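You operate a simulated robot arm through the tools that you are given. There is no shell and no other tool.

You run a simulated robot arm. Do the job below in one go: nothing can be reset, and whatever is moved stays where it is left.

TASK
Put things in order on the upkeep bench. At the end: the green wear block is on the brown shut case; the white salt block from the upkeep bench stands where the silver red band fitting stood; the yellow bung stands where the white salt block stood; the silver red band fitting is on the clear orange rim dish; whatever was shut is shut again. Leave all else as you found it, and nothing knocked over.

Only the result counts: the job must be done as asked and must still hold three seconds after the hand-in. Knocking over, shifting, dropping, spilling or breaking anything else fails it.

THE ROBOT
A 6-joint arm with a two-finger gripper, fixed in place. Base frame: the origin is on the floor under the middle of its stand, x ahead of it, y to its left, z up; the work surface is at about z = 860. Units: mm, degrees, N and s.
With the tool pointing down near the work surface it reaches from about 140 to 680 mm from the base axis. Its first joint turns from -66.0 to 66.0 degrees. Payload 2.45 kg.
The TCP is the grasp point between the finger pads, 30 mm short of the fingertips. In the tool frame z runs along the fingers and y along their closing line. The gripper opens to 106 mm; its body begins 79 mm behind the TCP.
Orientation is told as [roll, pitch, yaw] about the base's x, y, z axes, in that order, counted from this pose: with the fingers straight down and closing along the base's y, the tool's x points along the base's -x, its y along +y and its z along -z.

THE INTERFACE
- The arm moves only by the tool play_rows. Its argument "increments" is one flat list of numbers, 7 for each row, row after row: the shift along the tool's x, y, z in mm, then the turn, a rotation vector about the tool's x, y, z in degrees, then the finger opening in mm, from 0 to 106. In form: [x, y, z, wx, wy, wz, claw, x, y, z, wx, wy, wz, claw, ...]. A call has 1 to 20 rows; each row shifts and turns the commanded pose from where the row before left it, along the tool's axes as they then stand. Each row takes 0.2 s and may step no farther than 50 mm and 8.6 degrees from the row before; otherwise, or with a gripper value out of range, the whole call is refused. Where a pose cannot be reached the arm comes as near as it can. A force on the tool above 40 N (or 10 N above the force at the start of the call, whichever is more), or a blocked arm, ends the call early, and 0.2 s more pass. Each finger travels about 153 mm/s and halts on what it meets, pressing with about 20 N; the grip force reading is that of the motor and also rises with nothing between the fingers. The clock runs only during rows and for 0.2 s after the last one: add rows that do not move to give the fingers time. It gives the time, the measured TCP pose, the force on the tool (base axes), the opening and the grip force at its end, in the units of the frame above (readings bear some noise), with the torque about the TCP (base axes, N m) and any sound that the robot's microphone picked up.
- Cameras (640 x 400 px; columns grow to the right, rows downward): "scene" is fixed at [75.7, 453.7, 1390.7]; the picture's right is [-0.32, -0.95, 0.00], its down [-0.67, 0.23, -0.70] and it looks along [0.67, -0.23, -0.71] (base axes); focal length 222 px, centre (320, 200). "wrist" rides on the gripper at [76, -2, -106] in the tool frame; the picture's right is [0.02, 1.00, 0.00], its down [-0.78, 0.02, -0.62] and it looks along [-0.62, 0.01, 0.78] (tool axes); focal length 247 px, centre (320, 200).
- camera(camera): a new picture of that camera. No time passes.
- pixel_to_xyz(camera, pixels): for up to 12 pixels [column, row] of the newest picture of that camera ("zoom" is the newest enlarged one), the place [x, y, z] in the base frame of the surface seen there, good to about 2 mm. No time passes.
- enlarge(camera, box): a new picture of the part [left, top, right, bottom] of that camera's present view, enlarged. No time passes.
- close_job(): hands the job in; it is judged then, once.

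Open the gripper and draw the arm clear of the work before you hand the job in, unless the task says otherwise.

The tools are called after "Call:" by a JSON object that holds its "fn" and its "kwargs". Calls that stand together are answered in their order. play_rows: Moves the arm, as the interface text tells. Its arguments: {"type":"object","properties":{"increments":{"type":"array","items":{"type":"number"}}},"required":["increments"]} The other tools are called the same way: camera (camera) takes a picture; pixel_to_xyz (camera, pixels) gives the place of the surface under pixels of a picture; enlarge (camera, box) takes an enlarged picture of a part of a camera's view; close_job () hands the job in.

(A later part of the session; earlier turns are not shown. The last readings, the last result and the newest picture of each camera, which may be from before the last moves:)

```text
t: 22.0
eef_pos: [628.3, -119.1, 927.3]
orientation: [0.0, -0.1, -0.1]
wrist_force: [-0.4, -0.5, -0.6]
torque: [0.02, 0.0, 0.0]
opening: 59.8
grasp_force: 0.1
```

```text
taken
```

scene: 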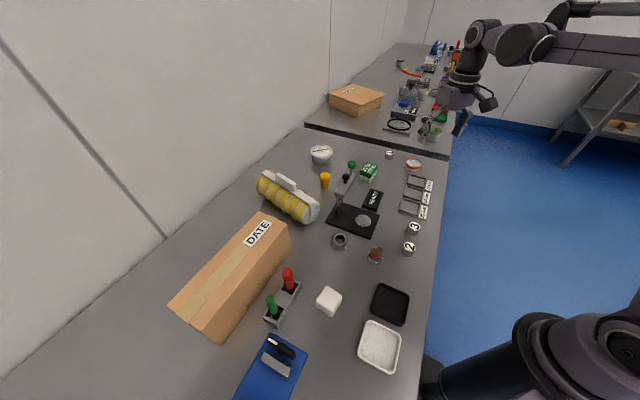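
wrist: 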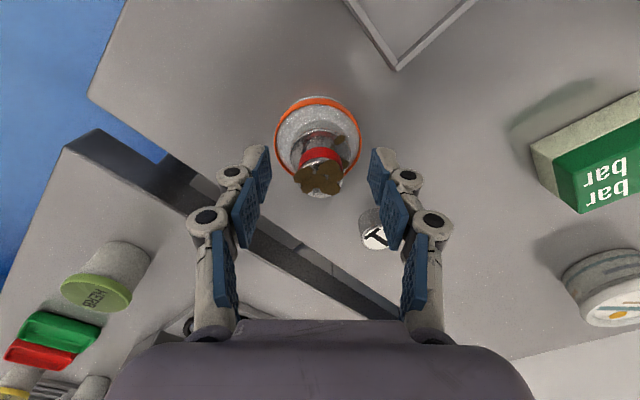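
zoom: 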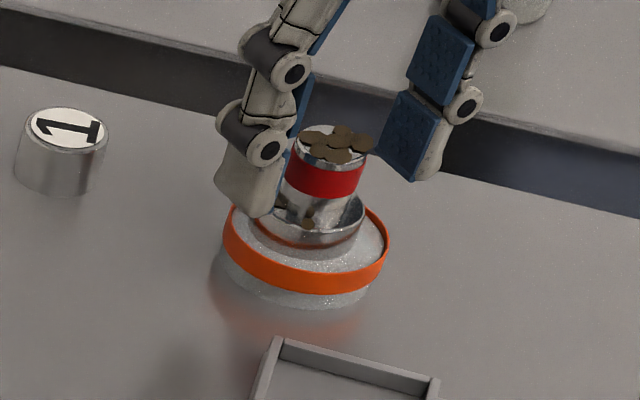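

The fitting stands upright on the dish and the fingers are free at a 60 mm opening. I'll rise and travel at height to above the salt block.

Call:
{"fn": "play_rows", "kwargs": {"increments": [0, 0, -20, 0, 0, 0, 60, 0, 0, -40, 0, 0, 0, 60, 0, 0, -40, 0, 0, 0, 60, 0, 0, -35, 0, 0, 0, 60, 29, 34, 0, 0, 0, 0, 70, 29, 34, 0, 0, 0, 0, 80, 29, 34, 0, 0, 0, 0, 90, 29, 34, 0, 0, 0, 0, 100, 29, 34, 0, 0, 0, 0, 100, 29, 34, 0, 0, 0, 0, 100, 29, 34, 0, 0, 0, 0, 100, 29, 34, 0, 0, 0, 0, 100, 29, 34, 0, 0, 0, 0, 100, 29, 34, 0, 0, 0, 0, 100, 29, 34, 0, 0, 0, 0, 100, 29, 34, 0, 0, 0, 0, 100, 29, 34, 0, 0, 0, 0, 100, 25, 20, 0, 0, 0, 0, 100, 0, 0, 0, 0, 0, 0, 100, 0, 0, 0, 0, 0, 0, 100]}}

Call:
{"fn": "camera", "kwargs": {"camera": "wrist"}}

Call:
{"fn": "camera", "kwargs": {"camera": "scene"}}

```text
t: 26.2
eef_pos: [226.6, 344.6, 1059.3]
orientation: [0.0, -0.2, -0.2]
wrist_force: [-0.3, -0.4, 0.1]
torque: [0.02, -0.03, 0.01]
opening: 100.1
grasp_force: 0.0
```

```text
taken
```

wrist: 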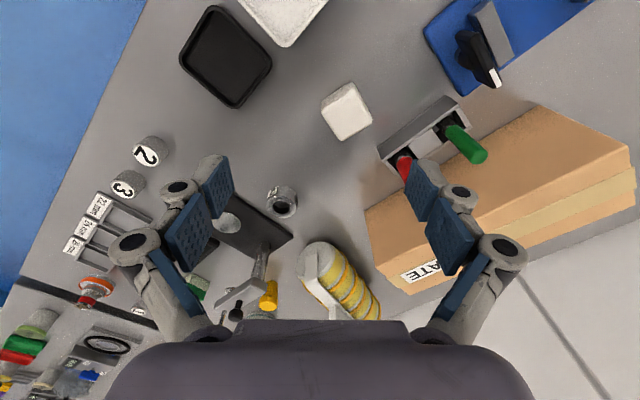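

```text
taken
```

scene: 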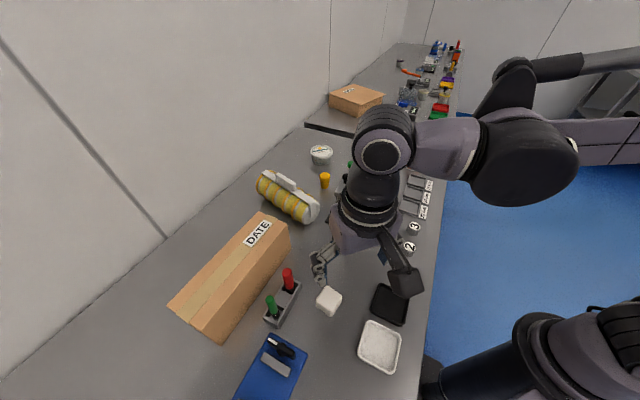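

The salt block is at (346,110) in the wrist view and (328,300) in the scene. I'll zoom both and sample its edges.

Call:
{"fn": "enlarge", "kwargs": {"camera": "wrist", "box": [310, 75, 385, 150]}}

Call:
{"fn": "enlarge", "kwargs": {"camera": "scene", "box": [300, 275, 360, 325]}}

Call:
{"fn": "pixel_to_xyz", "kwargs": {"camera": "wrist", "pixels": [[346, 108], [324, 97], [354, 85], [370, 119], [342, 136], [330, 115], [346, 93], [360, 102], [352, 127], [320, 105], [337, 140], [400, 170]]}}

Call:
{"fn": "pixel_to_xyz", "kwargs": {"camera": "scene", "pixels": [[328, 288], [317, 296], [341, 295], [330, 303], [328, 296], [331, 312], [320, 305], [338, 305]]}}

```text
5.33 times, centred on (348, 112) of wrist
```

zoom: 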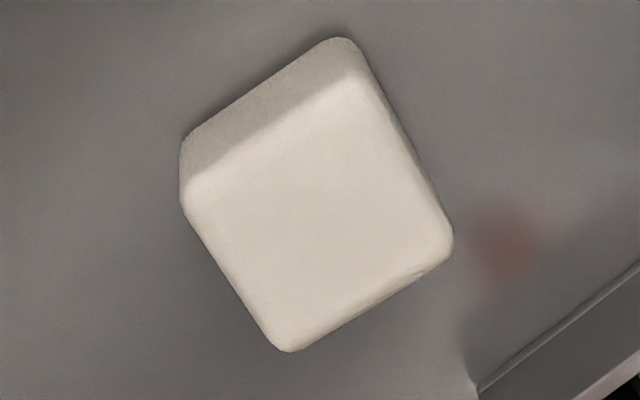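

```text
8.00 times, centred on (330, 300) of scene
```

zoom: 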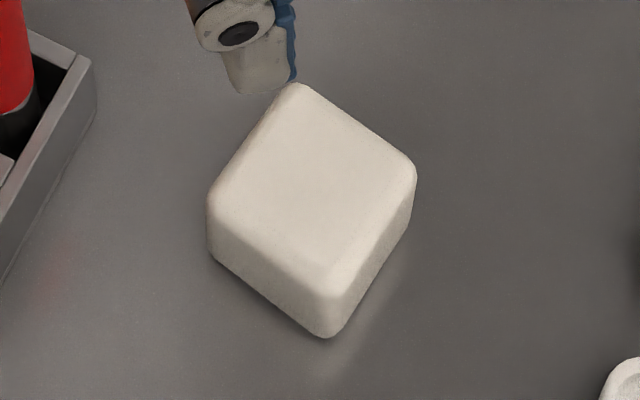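

```text
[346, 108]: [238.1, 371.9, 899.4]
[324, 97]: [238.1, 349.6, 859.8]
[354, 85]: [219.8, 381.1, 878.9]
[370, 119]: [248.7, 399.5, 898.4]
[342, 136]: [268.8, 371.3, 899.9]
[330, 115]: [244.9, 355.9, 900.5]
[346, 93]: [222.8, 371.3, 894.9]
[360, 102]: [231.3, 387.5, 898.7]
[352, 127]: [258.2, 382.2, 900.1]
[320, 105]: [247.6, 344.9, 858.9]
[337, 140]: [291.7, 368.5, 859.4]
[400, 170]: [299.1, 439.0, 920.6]
```

```text
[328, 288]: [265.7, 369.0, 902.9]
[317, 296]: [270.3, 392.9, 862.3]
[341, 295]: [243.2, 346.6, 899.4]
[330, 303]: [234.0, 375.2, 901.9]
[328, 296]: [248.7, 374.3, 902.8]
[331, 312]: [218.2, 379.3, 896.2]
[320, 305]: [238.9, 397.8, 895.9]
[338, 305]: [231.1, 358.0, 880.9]
```

The salt block's top centre works out at (245.5,373), with sides about 40 mm rotated about 36.5°. I'll check how close the switch box is before choosing the finger direction.

Call:
{"fn": "pixel_to_xyz", "kwargs": {"camera": "wrist", "pixels": [[380, 150], [390, 170], [448, 98], [468, 120], [415, 125], [404, 165], [465, 145], [480, 155], [382, 142], [270, 78], [300, 40], [345, 108]]}}

Call:
{"fn": "pixel_to_xyz", "kwargs": {"camera": "scene", "pixels": [[288, 269], [270, 297], [299, 290], [281, 325], [262, 318], [285, 279], [300, 283], [262, 211], [286, 226], [190, 322], [169, 305], [228, 265]]}}

```text
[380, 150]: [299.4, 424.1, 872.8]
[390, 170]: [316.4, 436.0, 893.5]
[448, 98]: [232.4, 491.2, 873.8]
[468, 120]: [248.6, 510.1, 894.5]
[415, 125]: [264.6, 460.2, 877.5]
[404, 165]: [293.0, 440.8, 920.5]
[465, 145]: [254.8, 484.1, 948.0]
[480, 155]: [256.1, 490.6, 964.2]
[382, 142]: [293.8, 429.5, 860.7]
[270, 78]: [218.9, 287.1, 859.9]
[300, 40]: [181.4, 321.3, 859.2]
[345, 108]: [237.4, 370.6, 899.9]
```

```text
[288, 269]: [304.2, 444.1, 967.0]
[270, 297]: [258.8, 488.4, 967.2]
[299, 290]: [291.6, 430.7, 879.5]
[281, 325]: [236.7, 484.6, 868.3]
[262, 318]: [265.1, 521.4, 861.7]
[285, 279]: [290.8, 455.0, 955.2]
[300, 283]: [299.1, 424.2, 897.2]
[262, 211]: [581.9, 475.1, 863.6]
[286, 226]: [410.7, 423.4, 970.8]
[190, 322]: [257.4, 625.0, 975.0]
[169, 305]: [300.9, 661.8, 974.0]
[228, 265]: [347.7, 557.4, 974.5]
```

The switch box edge is about 74 mm away, so closing along the 126.5° direction (yaw +36.5°) is clear. I'll move above the block, turn, and lower to a check height.

Call:
{"fn": "play_rows", "kwargs": {"increments": [-18.9, 28.4, 0, 0, 0, 0, 100, 0, 0, 10, 0, 0, -7.3, 90, 0, 0, 10, 0, 0, -7.3, 80, 0, 0, 10, 0, 0, -7.3, 70, 0, 0, 20, 0, 0, -7.3, 64, 0, 0, 30, 0, 0, -7.3, 64, 0, 0, 0, 0, 0, 0, 64, 0, 0, 0, 0, 0, 0, 64]}}

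Call:
{"fn": "camera", "kwargs": {"camera": "wrist"}}

Call:
{"fn": "enlarge", "kwargs": {"camera": "scene", "box": [270, 230, 390, 330]}}

```text
t: 28.0
eef_pos: [246.3, 372.0, 979.2]
orientation: [-0.2, -0.1, 36.6]
wrist_force: [-0.7, -0.4, 0.3]
torque: [-0.02, -0.02, 0.0]
opening: 64.1
grasp_force: 0.1
```

```text
taken
```

wrist: 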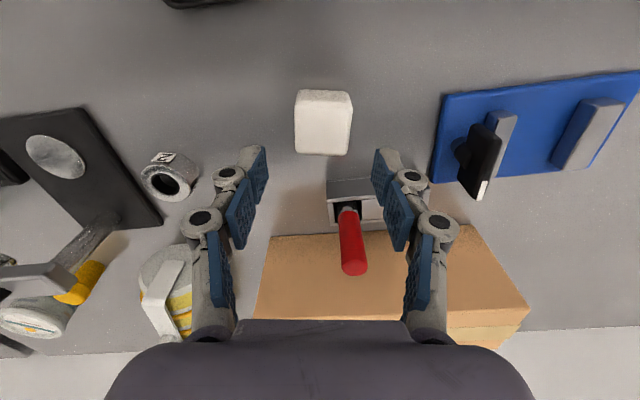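

```text
4.00 times, centred on (330, 280) of scene
```

zoom: 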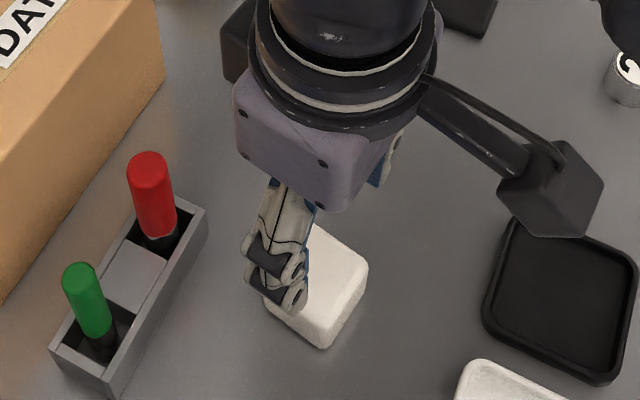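

The block appears centred at column 323.5 with the finger centre near 318, so it needs a small sideways shift. I'll sample the block's edges to compute it.

Call:
{"fn": "enlarge", "kwargs": {"camera": "wrist", "box": [240, 75, 400, 195]}}

Call:
{"fn": "pixel_to_xyz", "kwargs": {"camera": "wrist", "pixels": [[297, 125], [349, 125], [323, 102], [323, 151], [298, 108], [350, 108], [299, 148], [346, 148], [323, 125], [297, 138], [348, 138], [323, 92]]}}

```text
3.33 times, centred on (320, 135) of wrist
```

zoom: 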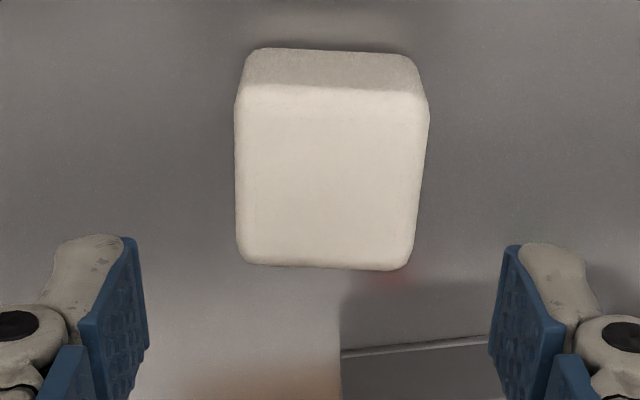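

```text
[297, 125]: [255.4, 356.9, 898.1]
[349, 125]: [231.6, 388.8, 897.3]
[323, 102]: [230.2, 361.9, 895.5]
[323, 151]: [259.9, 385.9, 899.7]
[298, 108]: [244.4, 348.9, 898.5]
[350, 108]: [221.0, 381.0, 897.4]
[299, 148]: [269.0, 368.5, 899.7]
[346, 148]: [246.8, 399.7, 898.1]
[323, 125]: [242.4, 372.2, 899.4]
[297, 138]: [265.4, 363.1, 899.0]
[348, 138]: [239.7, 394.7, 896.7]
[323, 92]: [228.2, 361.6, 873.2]
```

The block is about +3 mm along tool y from the finger centre and turned about 2° from the tool. I'll correct both and descend to TCP z≈897.

Call:
{"fn": "play_rows", "kwargs": {"increments": [-1, 3, 20, 0, 0, 2.2, 64, 0, 0, 30, 0, 0, 0, 64, 0, 0, 20, 0, 0, 0, 64, 0, 0, 11, 0, 0, 0, 64, 0, 0, 0, 0, 0, 0, 64, 0, 0, 0, 0, 0, 0, 64]}}

Call:
{"fn": "camera", "kwargs": {"camera": "wrist"}}

Call:
{"fn": "enlarge", "kwargs": {"camera": "scene", "box": [280, 240, 380, 330]}}

```text
t: 29.4
eef_pos: [246.1, 374.6, 897.8]
orientation: [-0.1, -0.2, 34.2]
wrist_force: [0.2, 0.4, 0.0]
torque: [0.0, 0.0, -0.01]
opening: 64.4
grasp_force: 0.0
```

```text
taken
```

wrist: 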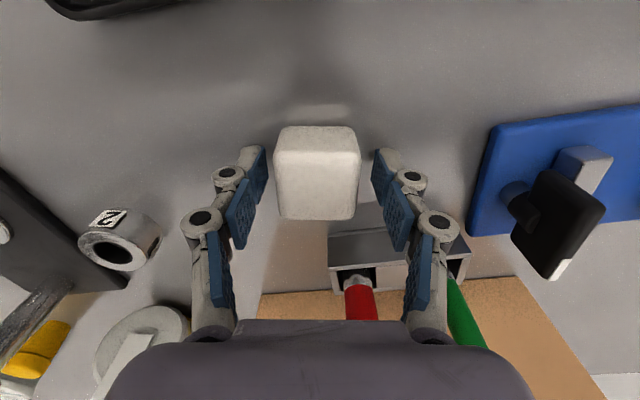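

```text
4.44 times, centred on (330, 285) of scene
```

zoom: 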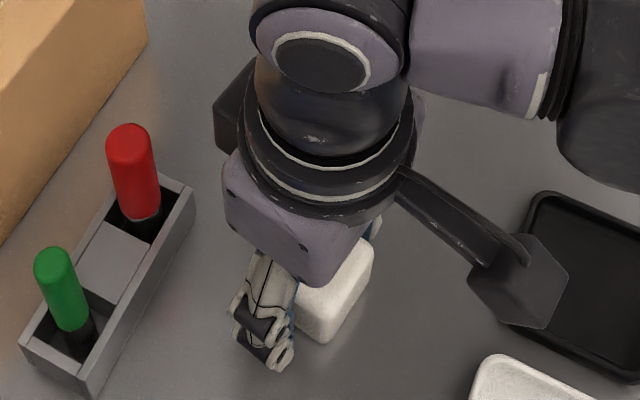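

The block sits evenly between the fingers (275–358 against pads at 267 and 371) and square to them, so I'll close.

Call:
{"fn": "play_rows", "kwargs": {"increments": [0, 0, 0, 0, 0, 0, 52, 0, 0, 0, 0, 0, 0, 44, 0, 0, 0, 0, 0, 0, 36, 0, 0, 0, 0, 0, 0, 30, 0, 0, 0, 0, 0, 0, 30]}}

Call:
{"fn": "camera", "kwargs": {"camera": "wrist"}}

```text
t: 30.6
eef_pos: [244.7, 374.4, 897.4]
orientation: [-0.1, -0.2, 34.2]
wrist_force: [0.3, -1.9, 3.4]
torque: [-0.05, -0.05, 0.0]
opening: 44.2
grasp_force: 20.5
```

```text
taken
```

wrist: 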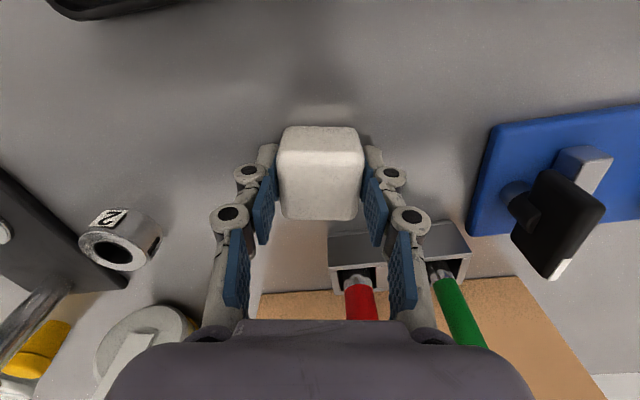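

The grip closed at 44.2 mm with 20 N. I'll lift to about z=1000, carry the block toward the fitting's old spot (317.5,219.3), and pause above it.

Call:
{"fn": "play_rows", "kwargs": {"increments": [0, 0, -5, 0, 0, 0, 30, 0, 0, -15, 0, 0, 0, 30, 0, 0, -35, 0, 0, 0, 30, 0, 0, -45, 0, 0, 0, 30, 6.85, -42.2, 0, 0, 0, 0, 30, 6.85, -42.2, 0, 0, 0, 0, 30, 6.85, -42.2, 0, 0, 0, 0, 30, 6.85, -42.2, 0, 0, 0, 0, 30, 0, 0, 0, 0, 0, 0, 30, 0, 0, 0, 0, 0, 0, 30]}}

Call:
{"fn": "camera", "kwargs": {"camera": "wrist"}}

Call:
{"fn": "camera", "kwargs": {"camera": "scene"}}

```text
t: 32.8
eef_pos: [317.0, 219.8, 996.9]
orientation: [-0.2, -0.2, 34.2]
wrist_force: [-0.4, -0.1, -1.2]
torque: [0.02, -0.01, 0.01]
opening: 44.5
grasp_force: 20.1
```

```text
taken
```

wrist: 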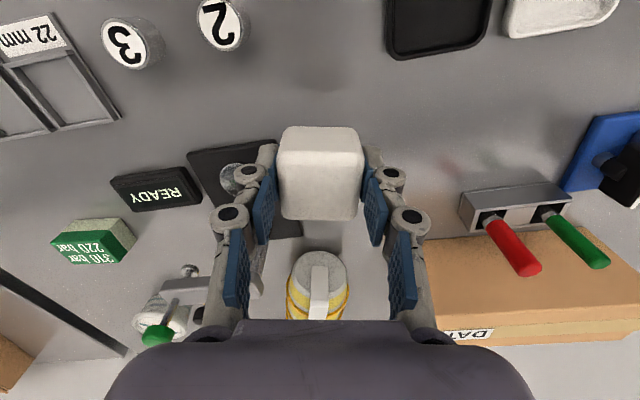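

```text
taken
```

scene: 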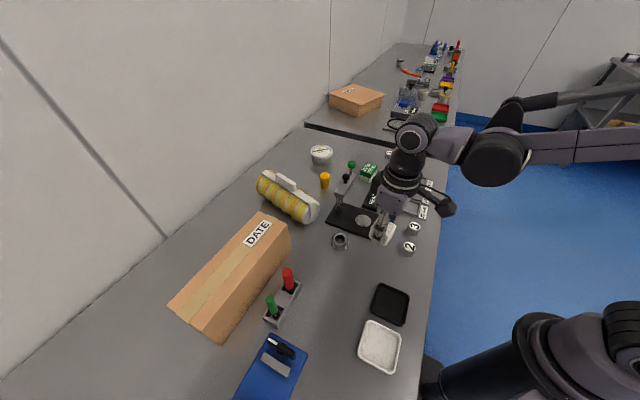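

The block is held level at (320,172). I'll sample its top corners to find its centre relative to the target spot.

Call:
{"fn": "pixel_to_xyz", "kwargs": {"camera": "wrist", "pixels": [[281, 160], [360, 160], [320, 155], [320, 216], [320, 180], [286, 214], [355, 214], [283, 165], [361, 152], [320, 140], [320, 130], [320, 200]]}}

Call:
{"fn": "enlarge", "kwargs": {"camera": "wrist", "box": [260, 110, 380, 230]}}

```text
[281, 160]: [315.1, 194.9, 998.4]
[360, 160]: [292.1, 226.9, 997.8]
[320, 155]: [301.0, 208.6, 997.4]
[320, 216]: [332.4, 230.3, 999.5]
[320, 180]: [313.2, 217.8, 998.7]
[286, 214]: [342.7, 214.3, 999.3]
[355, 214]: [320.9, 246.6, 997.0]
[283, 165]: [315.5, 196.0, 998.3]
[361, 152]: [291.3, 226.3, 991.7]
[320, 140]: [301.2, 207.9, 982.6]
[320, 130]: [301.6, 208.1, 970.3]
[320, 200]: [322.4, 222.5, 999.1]
```

```text
3.33 times, centred on (320, 170) of wrist
```

zoom: 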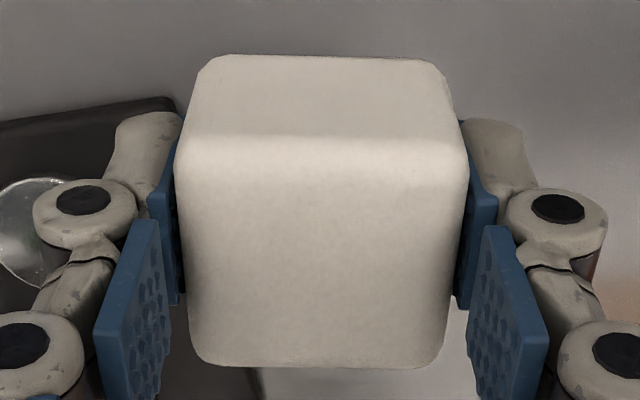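

The block's centre is about (318.2,220.4), about 1 mm off target, and roughly 99 mm remains to lower. I'll correct and descend 95 mm, then creep.

Call:
{"fn": "play_rows", "kwargs": {"increments": [1.2, -0.5, 30, 0, 0, 0, 30, 0, 0, 35, 0, 0, 0, 30, 0, 0, 20, 0, 0, 0, 30, 0, 0, 10, 0, 0, 0, 30, 0, 0, 0, 0, 0, 0, 30, 0, 0, 0, 0, 0, 0, 30]}}

Call:
{"fn": "play_rows", "kwargs": {"increments": [0, 0, 1.5, 0, 0, 0, 30, 0, 0, 1.5, 0, 0, 0, 30, 0, 0, 0, 0, 0, 0, 30]}}

Call:
{"fn": "enlarge", "kwargs": {"camera": "scene", "box": [340, 210, 420, 280]}}

```text
t: 34.2
eef_pos: [317.1, 218.7, 902.7]
orientation: [-0.1, -0.2, 34.2]
wrist_force: [0.0, -0.1, -1.2]
torque: [-0.02, -0.02, 0.01]
opening: 44.4
grasp_force: 20.5
```

```text
t: 35.0
eef_pos: [317.6, 219.3, 899.4]
orientation: [0.0, -0.2, 34.3]
wrist_force: [-0.6, 0.4, -0.3]
torque: [0.03, -0.03, 0.03]
opening: 44.3
grasp_force: 20.4
```

```text
5.71 times, centred on (380, 245) of scene
```

zoom: 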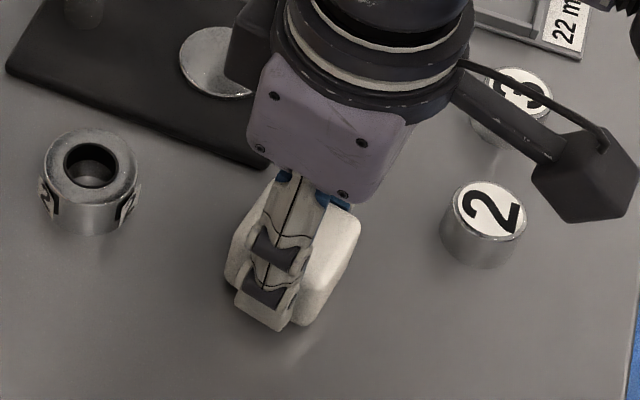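

There's still no contact force at z≈899.4, and the grasp height was 897.5. I'll take two more small steps.

Call:
{"fn": "play_rows", "kwargs": {"increments": [0, 0, 1, 0, 0, 0, 30, 0, 0, 0, 0, 0, 0, 30]}}

Call:
{"fn": "play_rows", "kwargs": {"increments": [0, 0, 0.7, 0, 0, 0, 30, 0, 0, 0, 0, 0, 0, 30]}}

```text
t: 35.6
eef_pos: [318.2, 220.3, 899.2]
orientation: [-0.1, -0.2, 34.2]
wrist_force: [-0.7, 0.5, -1.8]
torque: [-0.01, 0.01, -0.01]
opening: 44.4
grasp_force: 20.1
```

```text
t: 36.2
eef_pos: [316.3, 219.4, 897.8]
orientation: [-0.1, -0.3, 34.3]
wrist_force: [-0.3, -0.3, -1.9]
torque: [0.0, 0.0, -0.03]
opening: 44.4
grasp_force: 20.0
```

The block still hangs free (-1.9 N), so I'll continue in 0.6 mm steps until contact.

Call:
{"fn": "play_rows", "kwargs": {"increments": [0, 0, 0.6, 0, 0, 0, 30, 0, 0, 0, 0, 0, 0, 30]}}

Call:
{"fn": "play_rows", "kwargs": {"increments": [0, 0, 0.6, 0, 0, 0, 30, 0, 0, 0, 0, 0, 0, 30]}}

```text
t: 36.8
eef_pos: [316.8, 219.4, 897.7]
orientation: [-0.1, -0.1, 34.2]
wrist_force: [1.2, -1.7, 16.2]
torque: [-0.05, -0.05, -0.01]
opening: 44.5
grasp_force: 20.4
```

```text
t: 37.4
eef_pos: [317.3, 219.3, 896.2]
orientation: [-0.1, -0.2, 34.2]
wrist_force: [1.2, -0.1, 15.8]
torque: [-0.02, -0.04, 0.01]
opening: 44.4
grasp_force: 19.7
```

Contact reads 16 N, so the block is down. I'll ease up 0.8 mm and open gradually.

Call:
{"fn": "play_rows", "kwargs": {"increments": [0, 0, -0.8, 0, 0, 0, 30, 0, 0, 0, 0, 0, 0, 46, 0, 0, 0, 0, 0, 0, 50, 0, 0, 0, 0, 0, 0, 57, 0, 0, 0, 0, 0, 0, 66, 0, 0, 0, 0, 0, 0, 70, 0, 0, 0, 0, 0, 0, 70]}}

Call:
{"fn": "camera", "kwargs": {"camera": "wrist"}}

Call:
{"fn": "enlarge", "kwargs": {"camera": "scene", "box": [340, 210, 420, 280]}}

```text
t: 39.0
eef_pos: [317.9, 219.7, 897.8]
orientation: [-0.1, -0.2, 34.2]
wrist_force: [0.1, -0.4, -0.4]
torque: [-0.01, 0.03, -0.01]
opening: 70.2
grasp_force: 0.0
```

```text
taken
```

wrist: 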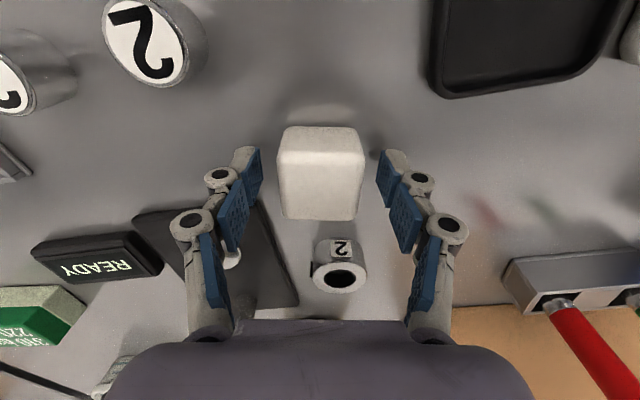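

```text
5.71 times, centred on (380, 245) of scene
```

zoom: 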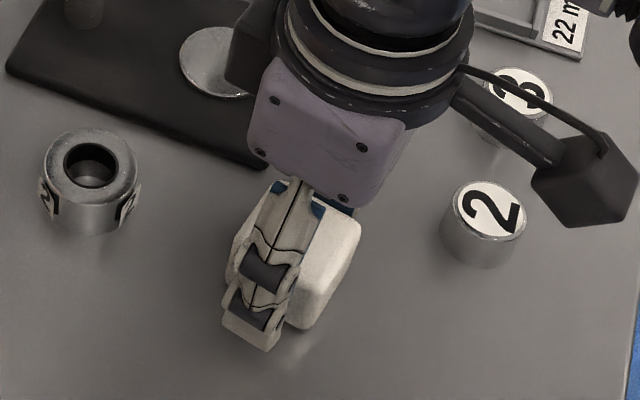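

The salt block stands free at the fitting's old place. I'll rise, turn to yaw -30°, and move to a high view position near the bung.

Call:
{"fn": "play_rows", "kwargs": {"increments": [0, 0, -15, 0, 0, 0, 72, 0, 0, -40, 0, 0, 0, 72, 0, 0, -18, 0, 0, 8, 72, 0, 0, -18, 0, 0, 8, 72, 0, 0, -18, 0, 0, 8, 72, 0, 0, -18, 0, 0, 8, 72, 0, 0, -18, 0, 0, 8, 72, 0, 0, -18, 0, 0, 8, 72, 0, 0, -18, 0, 0, 8, 72, 0, 0, -18, 0, 0, 8.2, 72, -25.1, 37.6, 0, 0, 0, 0, 72, -25.1, 37.6, 0, 0, 0, 0, 72, -25.1, 37.6, 0, 0, 0, 0, 72, -25.1, 37.6, 0, 0, 0, 0, 72, 0, 0, 0, 0, 0, 0, 72, 0, 0, 0, 0, 0, 0, 72]}}

Call:
{"fn": "camera", "kwargs": {"camera": "wrist"}}

Call:
{"fn": "camera", "kwargs": {"camera": "scene"}}

```text
t: 42.4
eef_pos: [477.2, 298.9, 1099.7]
orientation: [0.1, -0.2, -30.0]
wrist_force: [-1.0, -0.4, 0.4]
torque: [0.0, -0.03, 0.0]
opening: 71.7
grasp_force: 0.1
```

```text
taken
```

wrist: 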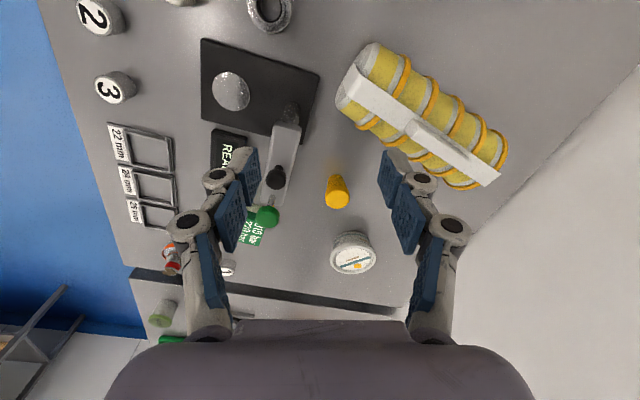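

```text
taken
```

scene: 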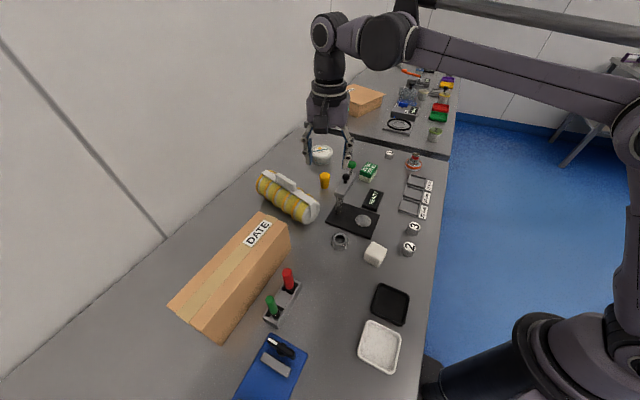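

The bung is at (338,192) in the wrist view, with the press knobs at (276,178) and (266,215). I'll zoom and sample the bung's rim and base.

Call:
{"fn": "enlarge", "kwargs": {"camera": "wrist", "box": [310, 160, 370, 225]}}

Call:
{"fn": "pixel_to_xyz", "kwargs": {"camera": "wrist", "pixels": [[338, 198], [328, 197], [349, 197], [338, 188], [338, 207], [336, 177], [332, 180], [342, 180], [331, 190], [347, 190], [276, 178], [266, 215]]}}

Call:
{"fn": "enlarge", "kwargs": {"camera": "scene", "box": [310, 165, 340, 195]}}

```text
6.15 times, centred on (340, 192) of wrist
```

zoom: 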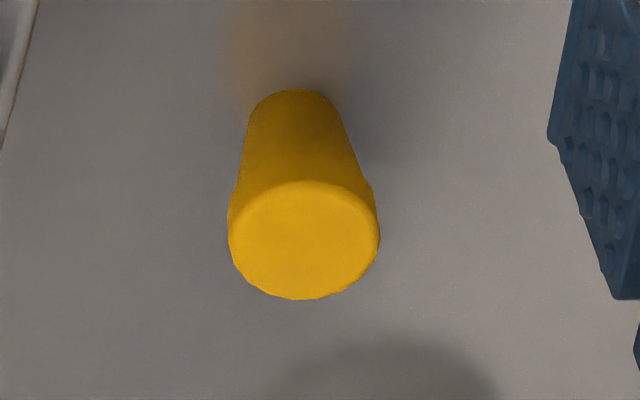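

```text
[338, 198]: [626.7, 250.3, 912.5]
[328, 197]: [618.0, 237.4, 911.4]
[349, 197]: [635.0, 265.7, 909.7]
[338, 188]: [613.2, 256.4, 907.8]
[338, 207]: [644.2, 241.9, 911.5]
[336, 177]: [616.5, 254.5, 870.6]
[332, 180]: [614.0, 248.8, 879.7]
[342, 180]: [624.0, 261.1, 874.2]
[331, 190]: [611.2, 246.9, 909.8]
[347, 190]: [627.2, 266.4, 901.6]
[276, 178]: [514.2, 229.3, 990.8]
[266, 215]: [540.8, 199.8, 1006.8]
```

```text
13.33 times, centred on (325, 180) of scene
```

zoom: 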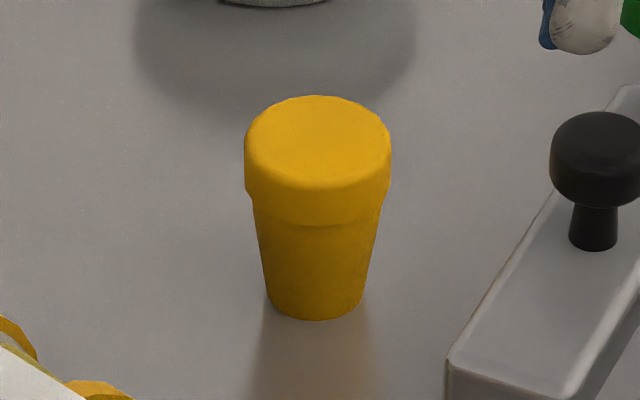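

The bung's collar is about 35 mm wide, topped at z≈912 and centred near (627.5,250), at a radius of about 675 mm. I'll approach in a curve on the roll side, away from the press knobs, and stop just above it.

Call:
{"fn": "play_rows", "kwargs": {"increments": [-29.2, 11.5, 16.7, 0, 0, 0, 66, -29.2, 11.5, 16.7, 0, 0, 0, 64, -29.2, 11.5, 16.7, 0, 0, 0, 64, -19.9, -1.2, 30, 0, 0, 0, 64, -19.9, -1.2, 30, 0, 0, 0, 64, -19.9, -1.2, 30, 0, 0, 0, 64, 0, 0, 0, 0, 0, 0, 64, 0, 0, 0, 0, 0, 0, 64]}}

Call:
{"fn": "camera", "kwargs": {"camera": "wrist"}}

Call:
{"fn": "enlarge", "kwargs": {"camera": "scene", "box": [280, 110, 400, 220]}}

```text
t: 44.2
eef_pos: [620.5, 252.2, 956.7]
orientation: [0.1, -0.2, -29.9]
wrist_force: [-0.5, -0.6, -0.4]
torque: [0.02, 0.01, -0.04]
opening: 64.2
grasp_force: 0.1
```

```text
taken
```

wrist: 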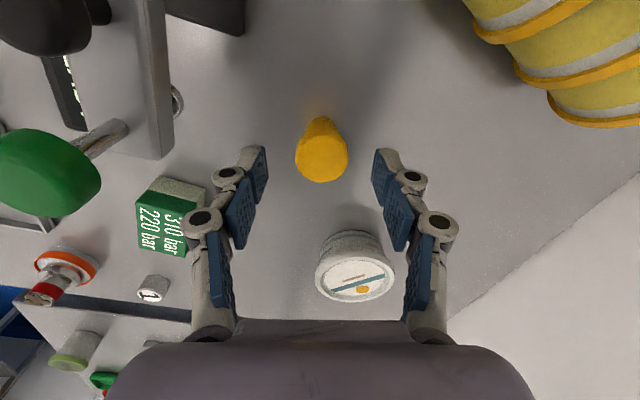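

```text
3.64 times, centred on (340, 165) of scene
```

zoom: 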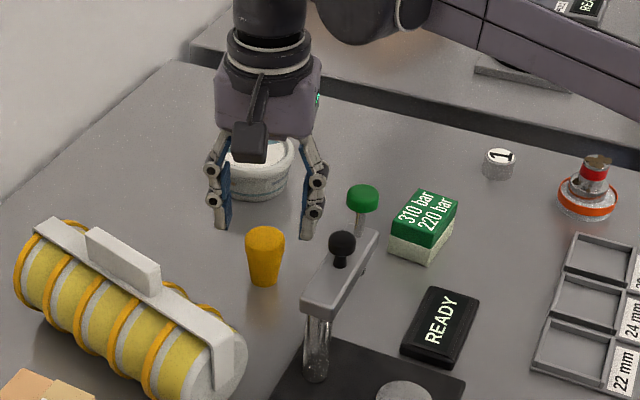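

The TCP reached (620.5,252.2,957) with nothing touched. I'll sample the bung's top rim from this close view for an exact centre.

Call:
{"fn": "pixel_to_xyz", "kwargs": {"camera": "wrist", "pixels": [[297, 158], [346, 158], [322, 138], [322, 181], [322, 160], [305, 142], [340, 142], [305, 175], [340, 175], [322, 120], [310, 130], [332, 130]]}}

Call:
{"fn": "enlarge", "kwargs": {"camera": "wrist", "box": [270, 100, 370, 200]}}

```text
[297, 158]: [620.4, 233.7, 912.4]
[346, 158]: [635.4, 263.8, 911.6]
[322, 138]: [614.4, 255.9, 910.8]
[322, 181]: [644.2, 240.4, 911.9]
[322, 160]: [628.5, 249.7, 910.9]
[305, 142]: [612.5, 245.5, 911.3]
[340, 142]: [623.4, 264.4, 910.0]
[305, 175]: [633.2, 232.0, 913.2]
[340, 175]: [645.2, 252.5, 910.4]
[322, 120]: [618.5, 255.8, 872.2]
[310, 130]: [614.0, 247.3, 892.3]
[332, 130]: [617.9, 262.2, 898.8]
```

```text
4.00 times, centred on (320, 150) of wrist
```

zoom: 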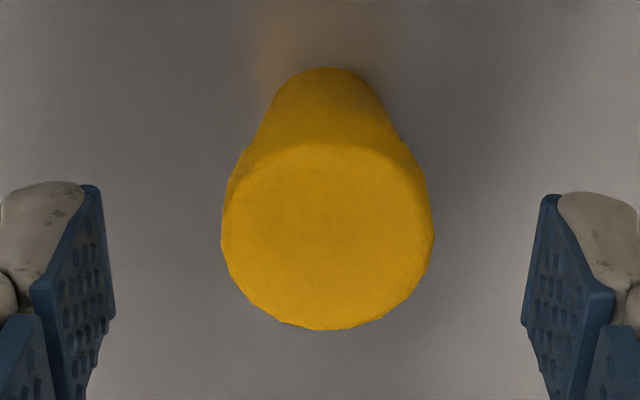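

The bung's centre is about (628.3,248.7), and it already sits well inside the finger gap. I'll descend 25 mm, shift outward by about (-8.7,+2.2) in tool axes, then lower to the collar.

Call:
{"fn": "play_rows", "kwargs": {"increments": [0, 1, 13, 0, 0, 0, 64, -2, 1.2, 13, 0, 0, 0, 64, -3.5, 0, 7, 0, 0, 0, 64, -3.2, 0, 6, 0, 0, 0, 64, 0, 0, 0, 0, 0, 0, 64, 0, 0, 0, 0, 0, 0, 64]}}

Call:
{"fn": "camera", "kwargs": {"camera": "wrist"}}

Call:
{"fn": "enlarge", "kwargs": {"camera": "scene", "box": [300, 140, 380, 220]}}

```text
t: 45.6
eef_pos: [631.6, 249.2, 918.3]
orientation: [0.1, -0.2, -29.9]
wrist_force: [0.0, 0.1, 0.3]
torque: [0.03, -0.03, 0.01]
opening: 64.3
grasp_force: 0.0
```

```text
taken
```

wrist: 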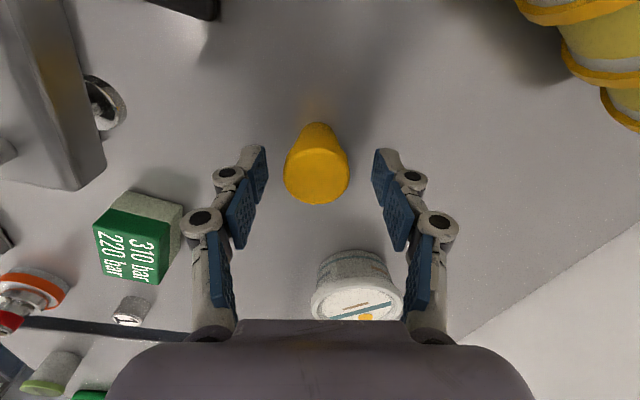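

```text
5.00 times, centred on (340, 180) of scene
```

zoom: 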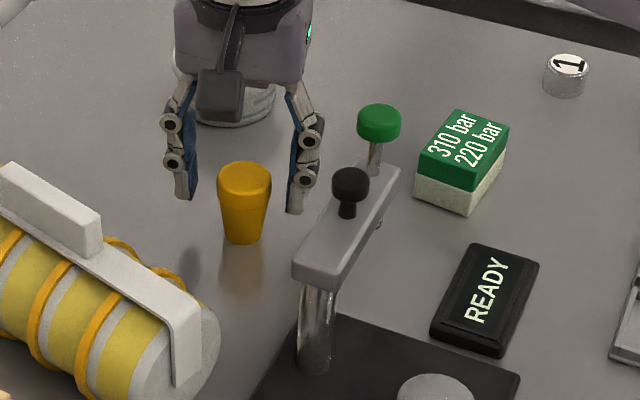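

The bung is centred between the fingers at column 317, and the image puts it about 2.5 mm toward tool +x. I'll adjust that and close slowly.

Call:
{"fn": "play_rows", "kwargs": {"increments": [2.4, 0, 1.5, 0, 0, 0, 64, 0, 0, 0, 0, 0, 0, 52, 0, 0, 0, 0, 0, 0, 42, 0, 0, 0, 0, 0, 0, 34, 0, 0, 0, 0, 0, 0, 25, 0, 0, 0, 0, 0, 0, 25, 0, 0, 0, 0, 0, 0, 25]}}

Call:
{"fn": "camera", "kwargs": {"camera": "wrist"}}

Call:
{"fn": "enlarge", "kwargs": {"camera": "scene", "box": [300, 140, 380, 220]}}

```text
t: 47.2
eef_pos: [627.3, 252.1, 917.6]
orientation: [0.0, -0.2, -30.0]
wrist_force: [-1.0, -2.0, 6.6]
torque: [-0.04, 0.01, -0.02]
opening: 36.0
grasp_force: 20.0
```

```text
taken
```

wrist: 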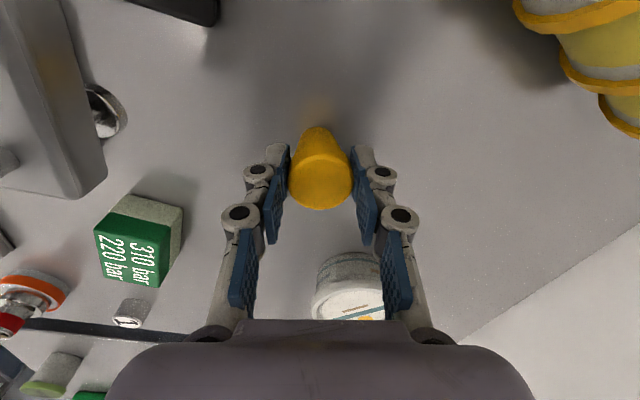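

```text
5.00 times, centred on (340, 180) of scene
```

zoom: 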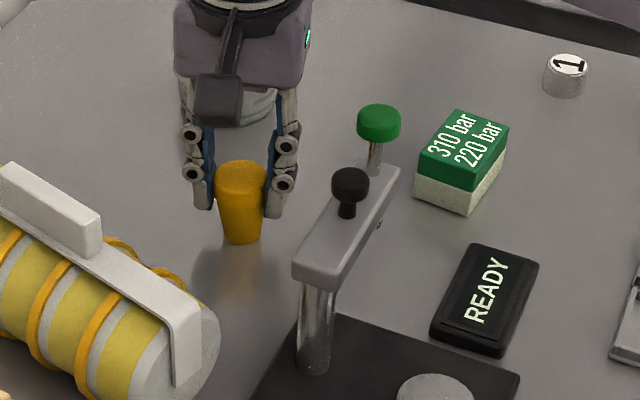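

The grip holds at 36.0 mm. I'll lift, drawing back toward the roll side and inward, staying clear of the press, up to z≈1085.

Call:
{"fn": "play_rows", "kwargs": {"increments": [1, 0, -4, 0, 0, 0, 25, 3, 0, -9, 0, 0, 0, 25, 5, -0.5, -15, 0, 0, 0, 25, 11.2, -0.7, -27.5, 0, 0, 0, 25, 11.2, -0.7, -27.5, 0, 0, 0, 25, 14.9, -0.9, -28.3, 0, 0, 0, 25, 14.9, -0.9, -28.3, 0, 0, 0, 25, 14.9, -0.9, -28.3, 0, 0, 0, 25, 0, 0, 0, 0, 0, 0, 25]}}

Call:
{"fn": "camera", "kwargs": {"camera": "wrist"}}

Call:
{"fn": "enlarge", "kwargs": {"camera": "scene", "box": [250, 80, 420, 230]}}

```text
t: 49.2
eef_pos: [561.2, 286.2, 1085.5]
orientation: [0.1, -0.1, -30.1]
wrist_force: [-0.1, 1.1, -0.8]
torque: [0.0, -0.01, -0.02]
opening: 36.0
grasp_force: 20.0
```

```text
taken
```

wrist: 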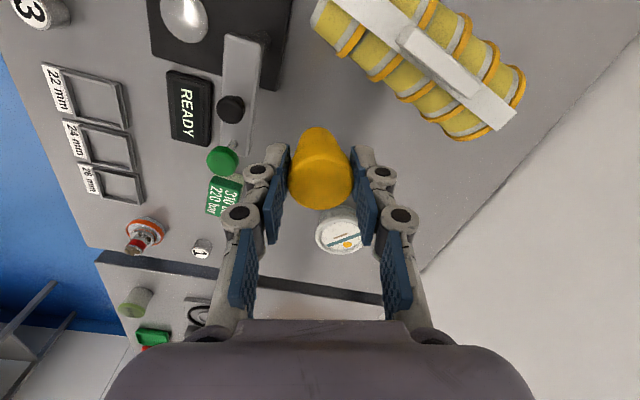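

```text
2.67 times, centred on (335, 155) of scene
```

zoom: 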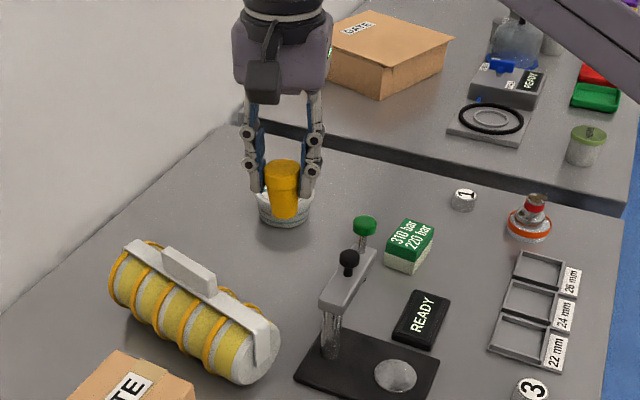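

The bung is held upright and clear at z≈1085. I'll carry it at this height to above the salt block's old spot (246,374) and turn the tool back to yaw +34°.

Call:
{"fn": "play_rows", "kwargs": {"increments": [39.6, -10, 0, 0, 0, 0, 25, 39.6, -10, 0, 0, 0, 0, 25, 39.6, -10, 0, 0, 0, 0, 25, 39.6, -10, 0, 0, 0, 0, 25, 39.6, -10, 0, 0, 0, 0, 25, 39.6, -10, 0, 0, 0, 0, 25, 39.6, -10, 0, 0, 0, 0, 25, 39.6, -10, 0, 0, 0, 0, 25, 0, 0, 0, 0, 0, -8, 25, 0, 0, 0, 0, 0, -8, 25, 0, 0, 0, 0, 0, -8, 25, 0, 0, 0, 0, 0, -8, 25, 0, 0, 0, 0, 0, -8, 25, 0, 0, 0, 0, 0, -8, 25, 0, 0, 0, 0, 0, -8, 25, 0, 0, 0, 0, 0, -8, 25, 0, 0, 0, 0, 0, 0, 25, 0, 0, 0, 0, 0, 0, 25]}}

Call:
{"fn": "camera", "kwargs": {"camera": "wrist"}}

Call:
{"fn": "camera", "kwargs": {"camera": "scene"}}

```text
t: 53.0
eef_pos: [244.9, 373.6, 1084.3]
orientation: [-0.2, -0.2, 34.0]
wrist_force: [0.8, 0.4, -0.9]
torque: [0.01, 0.02, 0.02]
opening: 36.0
grasp_force: 20.0
```

```text
taken
```

wrist: 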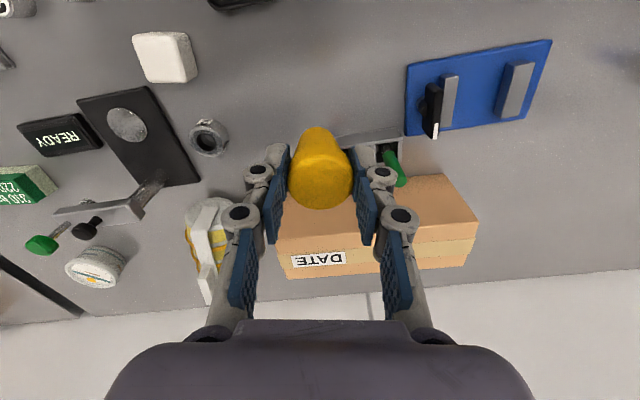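

```text
taken
```

scene: 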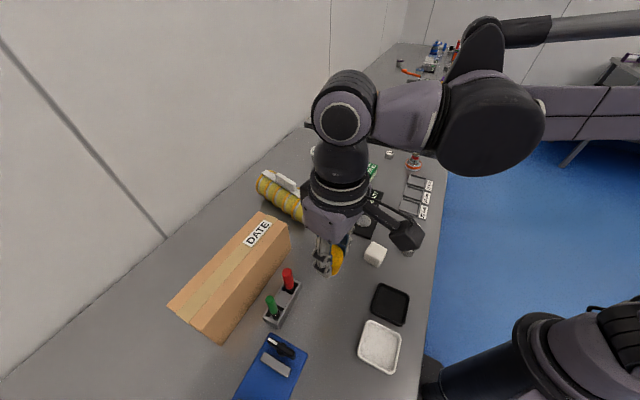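

The bung hangs at (320,170) in the wrist view. I'll sample its top rim to centre it over the salt block's old location (246.3,373.9).

Call:
{"fn": "pixel_to_xyz", "kwargs": {"camera": "wrist", "pixels": [[292, 180], [349, 180], [320, 160], [320, 207], [320, 180], [320, 155], [302, 165], [338, 165], [303, 200], [337, 200], [320, 135], [320, 130]]}}

Call:
{"fn": "enlarge", "kwargs": {"camera": "wrist", "box": [260, 110, 380, 230]}}

```text
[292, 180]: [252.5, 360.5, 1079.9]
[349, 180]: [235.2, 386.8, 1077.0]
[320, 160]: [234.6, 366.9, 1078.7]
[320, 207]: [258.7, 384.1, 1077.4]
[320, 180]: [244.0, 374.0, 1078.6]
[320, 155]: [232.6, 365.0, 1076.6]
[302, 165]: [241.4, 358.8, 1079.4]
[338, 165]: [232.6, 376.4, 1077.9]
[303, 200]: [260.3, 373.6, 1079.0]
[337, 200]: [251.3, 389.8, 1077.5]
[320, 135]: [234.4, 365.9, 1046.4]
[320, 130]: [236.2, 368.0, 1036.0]
```

```text
3.33 times, centred on (320, 170) of wrist
```

zoom: 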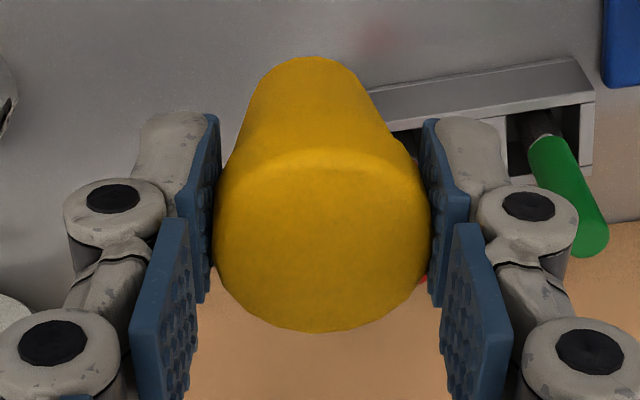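

The bung is within about 1.5 mm of the target and nearly upright. I'll lower it about 160 mm, then creep to contact.

Call:
{"fn": "play_rows", "kwargs": {"increments": [-0.8, 0.4, 40, 0, 0, 0, 25, 0, 0, 40, 0, 0, 0, 25, 0, 0, 40, 0, 0, 0, 25, 0, 0, 28, 0, 0, 0, 25, 0, 0, 12, 0, 0, 0, 25, 0, 0, 0, 0, 0, 0, 25, 0, 0, 0, 0, 0, 0, 25]}}

Call:
{"fn": "camera", "kwargs": {"camera": "wrist"}}

Call:
{"fn": "enlarge", "kwargs": {"camera": "scene", "box": [280, 240, 380, 330]}}

```text
t: 54.6
eef_pos: [245.7, 375.5, 923.5]
orientation: [-0.1, -0.3, 34.0]
wrist_force: [0.2, 0.7, -1.0]
torque: [-0.01, 0.0, -0.05]
opening: 36.0
grasp_force: 20.0
```

```text
taken
```

wrist: 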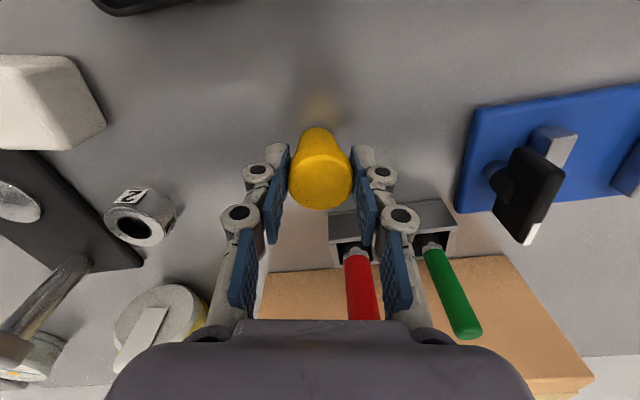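

```text
4.44 times, centred on (330, 285) of scene
```

zoom: 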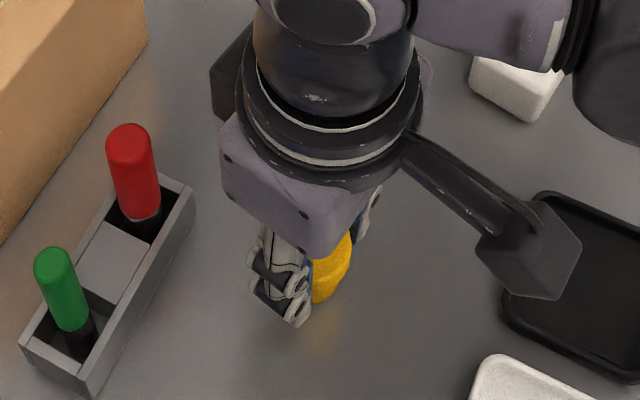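

No contact yet at z≈923.5, so I'll creep down in small steps.

Call:
{"fn": "play_rows", "kwargs": {"increments": [0, 0, 2, 0, 0, 0, 25, 0, 0, 1, 0, 0, 0, 25, 0, 0, 0, 0, 0, 0, 25]}}

Call:
{"fn": "play_rows", "kwargs": {"increments": [0, 0, 1, 0, 0, 0, 25, 0, 0, 0, 0, 0, 0, 25]}}

Call:
{"fn": "play_rows", "kwargs": {"increments": [0, 0, 0.7, 0, 0, 0, 25, 0, 0, 0, 0, 0, 0, 25]}}

```text
t: 55.4
eef_pos: [246.4, 375.6, 919.7]
orientation: [-0.1, -0.2, 34.0]
wrist_force: [-0.6, 0.0, -0.8]
torque: [-0.01, -0.02, -0.04]
opening: 35.9
grasp_force: 19.8
```

```text
t: 56.0
eef_pos: [247.6, 375.7, 920.2]
orientation: [-0.1, -0.2, 33.9]
wrist_force: [0.1, 0.4, -0.3]
torque: [0.02, -0.01, 0.0]
opening: 35.9
grasp_force: 19.7
```

```text
t: 56.6
eef_pos: [246.8, 376.6, 919.4]
orientation: [-0.1, -0.1, 34.0]
wrist_force: [-0.2, 0.1, -0.7]
torque: [0.06, -0.05, -0.01]
opening: 35.9
grasp_force: 20.0
```

The force is still near zero. I'll sample the bung's rim again here to check its position before touching down.

Call:
{"fn": "camera", "kwargs": {"camera": "wrist"}}

Call:
{"fn": "pixel_to_xyz", "kwargs": {"camera": "wrist", "pixels": [[292, 180], [349, 180], [320, 160], [320, 207], [320, 180], [320, 155], [302, 165], [338, 165], [303, 200], [337, 200], [320, 132], [320, 128]]}}

Call:
{"fn": "enlarge", "kwargs": {"camera": "scene", "box": [310, 270, 360, 320]}}

```text
taken
```

wrist: 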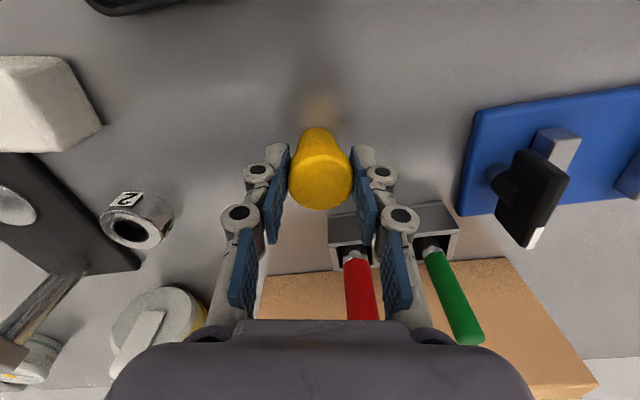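

```text
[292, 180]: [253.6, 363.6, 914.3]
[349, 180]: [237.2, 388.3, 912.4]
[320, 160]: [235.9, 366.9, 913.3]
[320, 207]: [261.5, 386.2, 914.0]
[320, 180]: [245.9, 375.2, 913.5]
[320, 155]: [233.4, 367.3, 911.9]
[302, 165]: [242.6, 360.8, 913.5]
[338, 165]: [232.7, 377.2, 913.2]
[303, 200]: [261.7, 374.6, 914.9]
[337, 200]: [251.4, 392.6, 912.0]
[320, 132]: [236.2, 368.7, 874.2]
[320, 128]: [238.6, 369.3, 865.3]
```

```text
8.00 times, centred on (335, 295) of scene
```

zoom: 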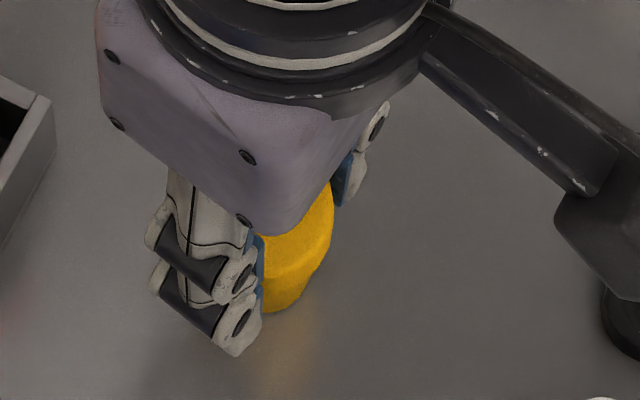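

The bung sits at about (247,376) and leans slightly, with about 1.5 mm still to go. I'll shift it about 1.8 mm back toward the target and continue down.

Call:
{"fn": "play_rows", "kwargs": {"increments": [1.8, -0.8, 0, 0, 0, 0, 25, 0, 0, 0.6, 0, 0, 0, 25, 0, 0, 0, 0, 0, 0, 25]}}

Call:
{"fn": "play_rows", "kwargs": {"increments": [0, 0, 0.6, 0, 0, 0, 25, 0, 0, 0, 0, 0, 0, 25]}}

Call:
{"fn": "play_rows", "kwargs": {"increments": [0, 0, 0.6, 0, 0, 0, 25, 0, 0, 0, 0, 0, 0, 25]}}

```text
t: 57.4
eef_pos: [244.9, 374.2, 918.4]
orientation: [-0.1, -0.2, 34.1]
wrist_force: [0.2, -0.4, -0.9]
torque: [0.01, 0.02, -0.02]
opening: 35.8
grasp_force: 20.1
```

```text
t: 58.0
eef_pos: [244.8, 372.8, 918.5]
orientation: [-0.1, -0.2, 33.9]
wrist_force: [-0.6, -0.4, -0.1]
torque: [-0.01, -0.01, -0.02]
opening: 35.6
grasp_force: 19.8
```

```text
t: 58.6
eef_pos: [245.3, 372.5, 916.9]
orientation: [-0.1, -0.1, 34.1]
wrist_force: [-1.0, -0.8, 19.1]
torque: [0.17, 0.13, -0.06]
opening: 36.0
grasp_force: 19.8
```

Contact reads 19 N. I'll ease up 0.5 mm and open slowly so the bung settles flat.

Call:
{"fn": "play_rows", "kwargs": {"increments": [0, 0, -0.5, 0, 0, 0, 25, 0, 0, 0, 0, 0, 0, 37, 0, 0, 0, 0, 0, 0, 39, 0, 0, 0, 0, 0, 0, 43, 0, 0, 0, 0, 0, 0, 50, 0, 0, 0, 0, 0, 0, 60, 0, 0, 0, 0, 0, 0, 66, 0, 0, 0, 0, 0, 0, 66]}}

Call:
{"fn": "camera", "kwargs": {"camera": "wrist"}}

Call:
{"fn": "enlarge", "kwargs": {"camera": "scene", "box": [300, 260, 370, 320]}}

```text
t: 60.4
eef_pos: [246.2, 371.8, 918.1]
orientation: [-0.1, -0.2, 34.0]
wrist_force: [-0.9, 0.1, -0.5]
torque: [0.01, 0.0, -0.01]
opening: 65.9
grasp_force: 0.1
```

```text
taken
```

wrist: 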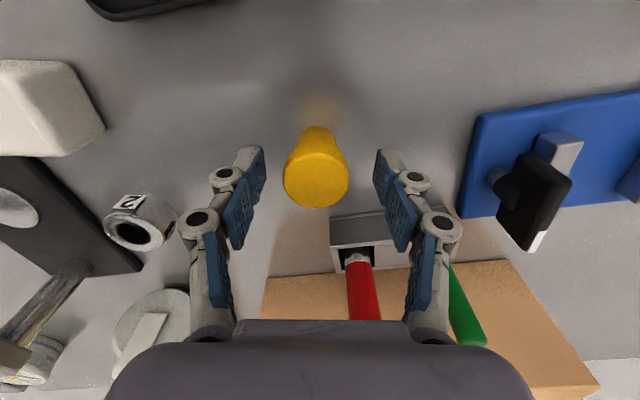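

```text
6.67 times, centred on (335, 290) of scene
```

zoom: 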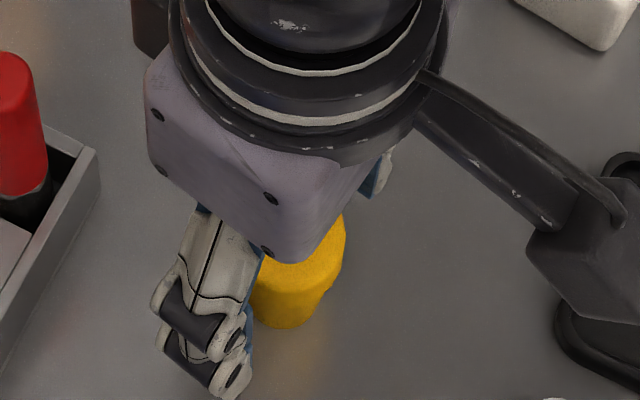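

Released. I'll sample the bung's rim to confirm it stands upright near (246,374).

Call:
{"fn": "pixel_to_xyz", "kwargs": {"camera": "wrist", "pixels": [[288, 178], [345, 178], [316, 152], [316, 205], [316, 178], [300, 165], [332, 165], [300, 198], [332, 198], [316, 132], [316, 128], [302, 140]]}}

```text
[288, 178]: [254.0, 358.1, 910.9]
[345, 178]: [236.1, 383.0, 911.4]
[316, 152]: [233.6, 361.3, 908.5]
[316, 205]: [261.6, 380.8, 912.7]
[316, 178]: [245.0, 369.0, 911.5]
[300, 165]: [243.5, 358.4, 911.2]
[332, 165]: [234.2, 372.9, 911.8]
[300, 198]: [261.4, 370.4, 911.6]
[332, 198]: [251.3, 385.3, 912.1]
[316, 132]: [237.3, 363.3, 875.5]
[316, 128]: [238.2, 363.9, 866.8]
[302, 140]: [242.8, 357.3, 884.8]
```

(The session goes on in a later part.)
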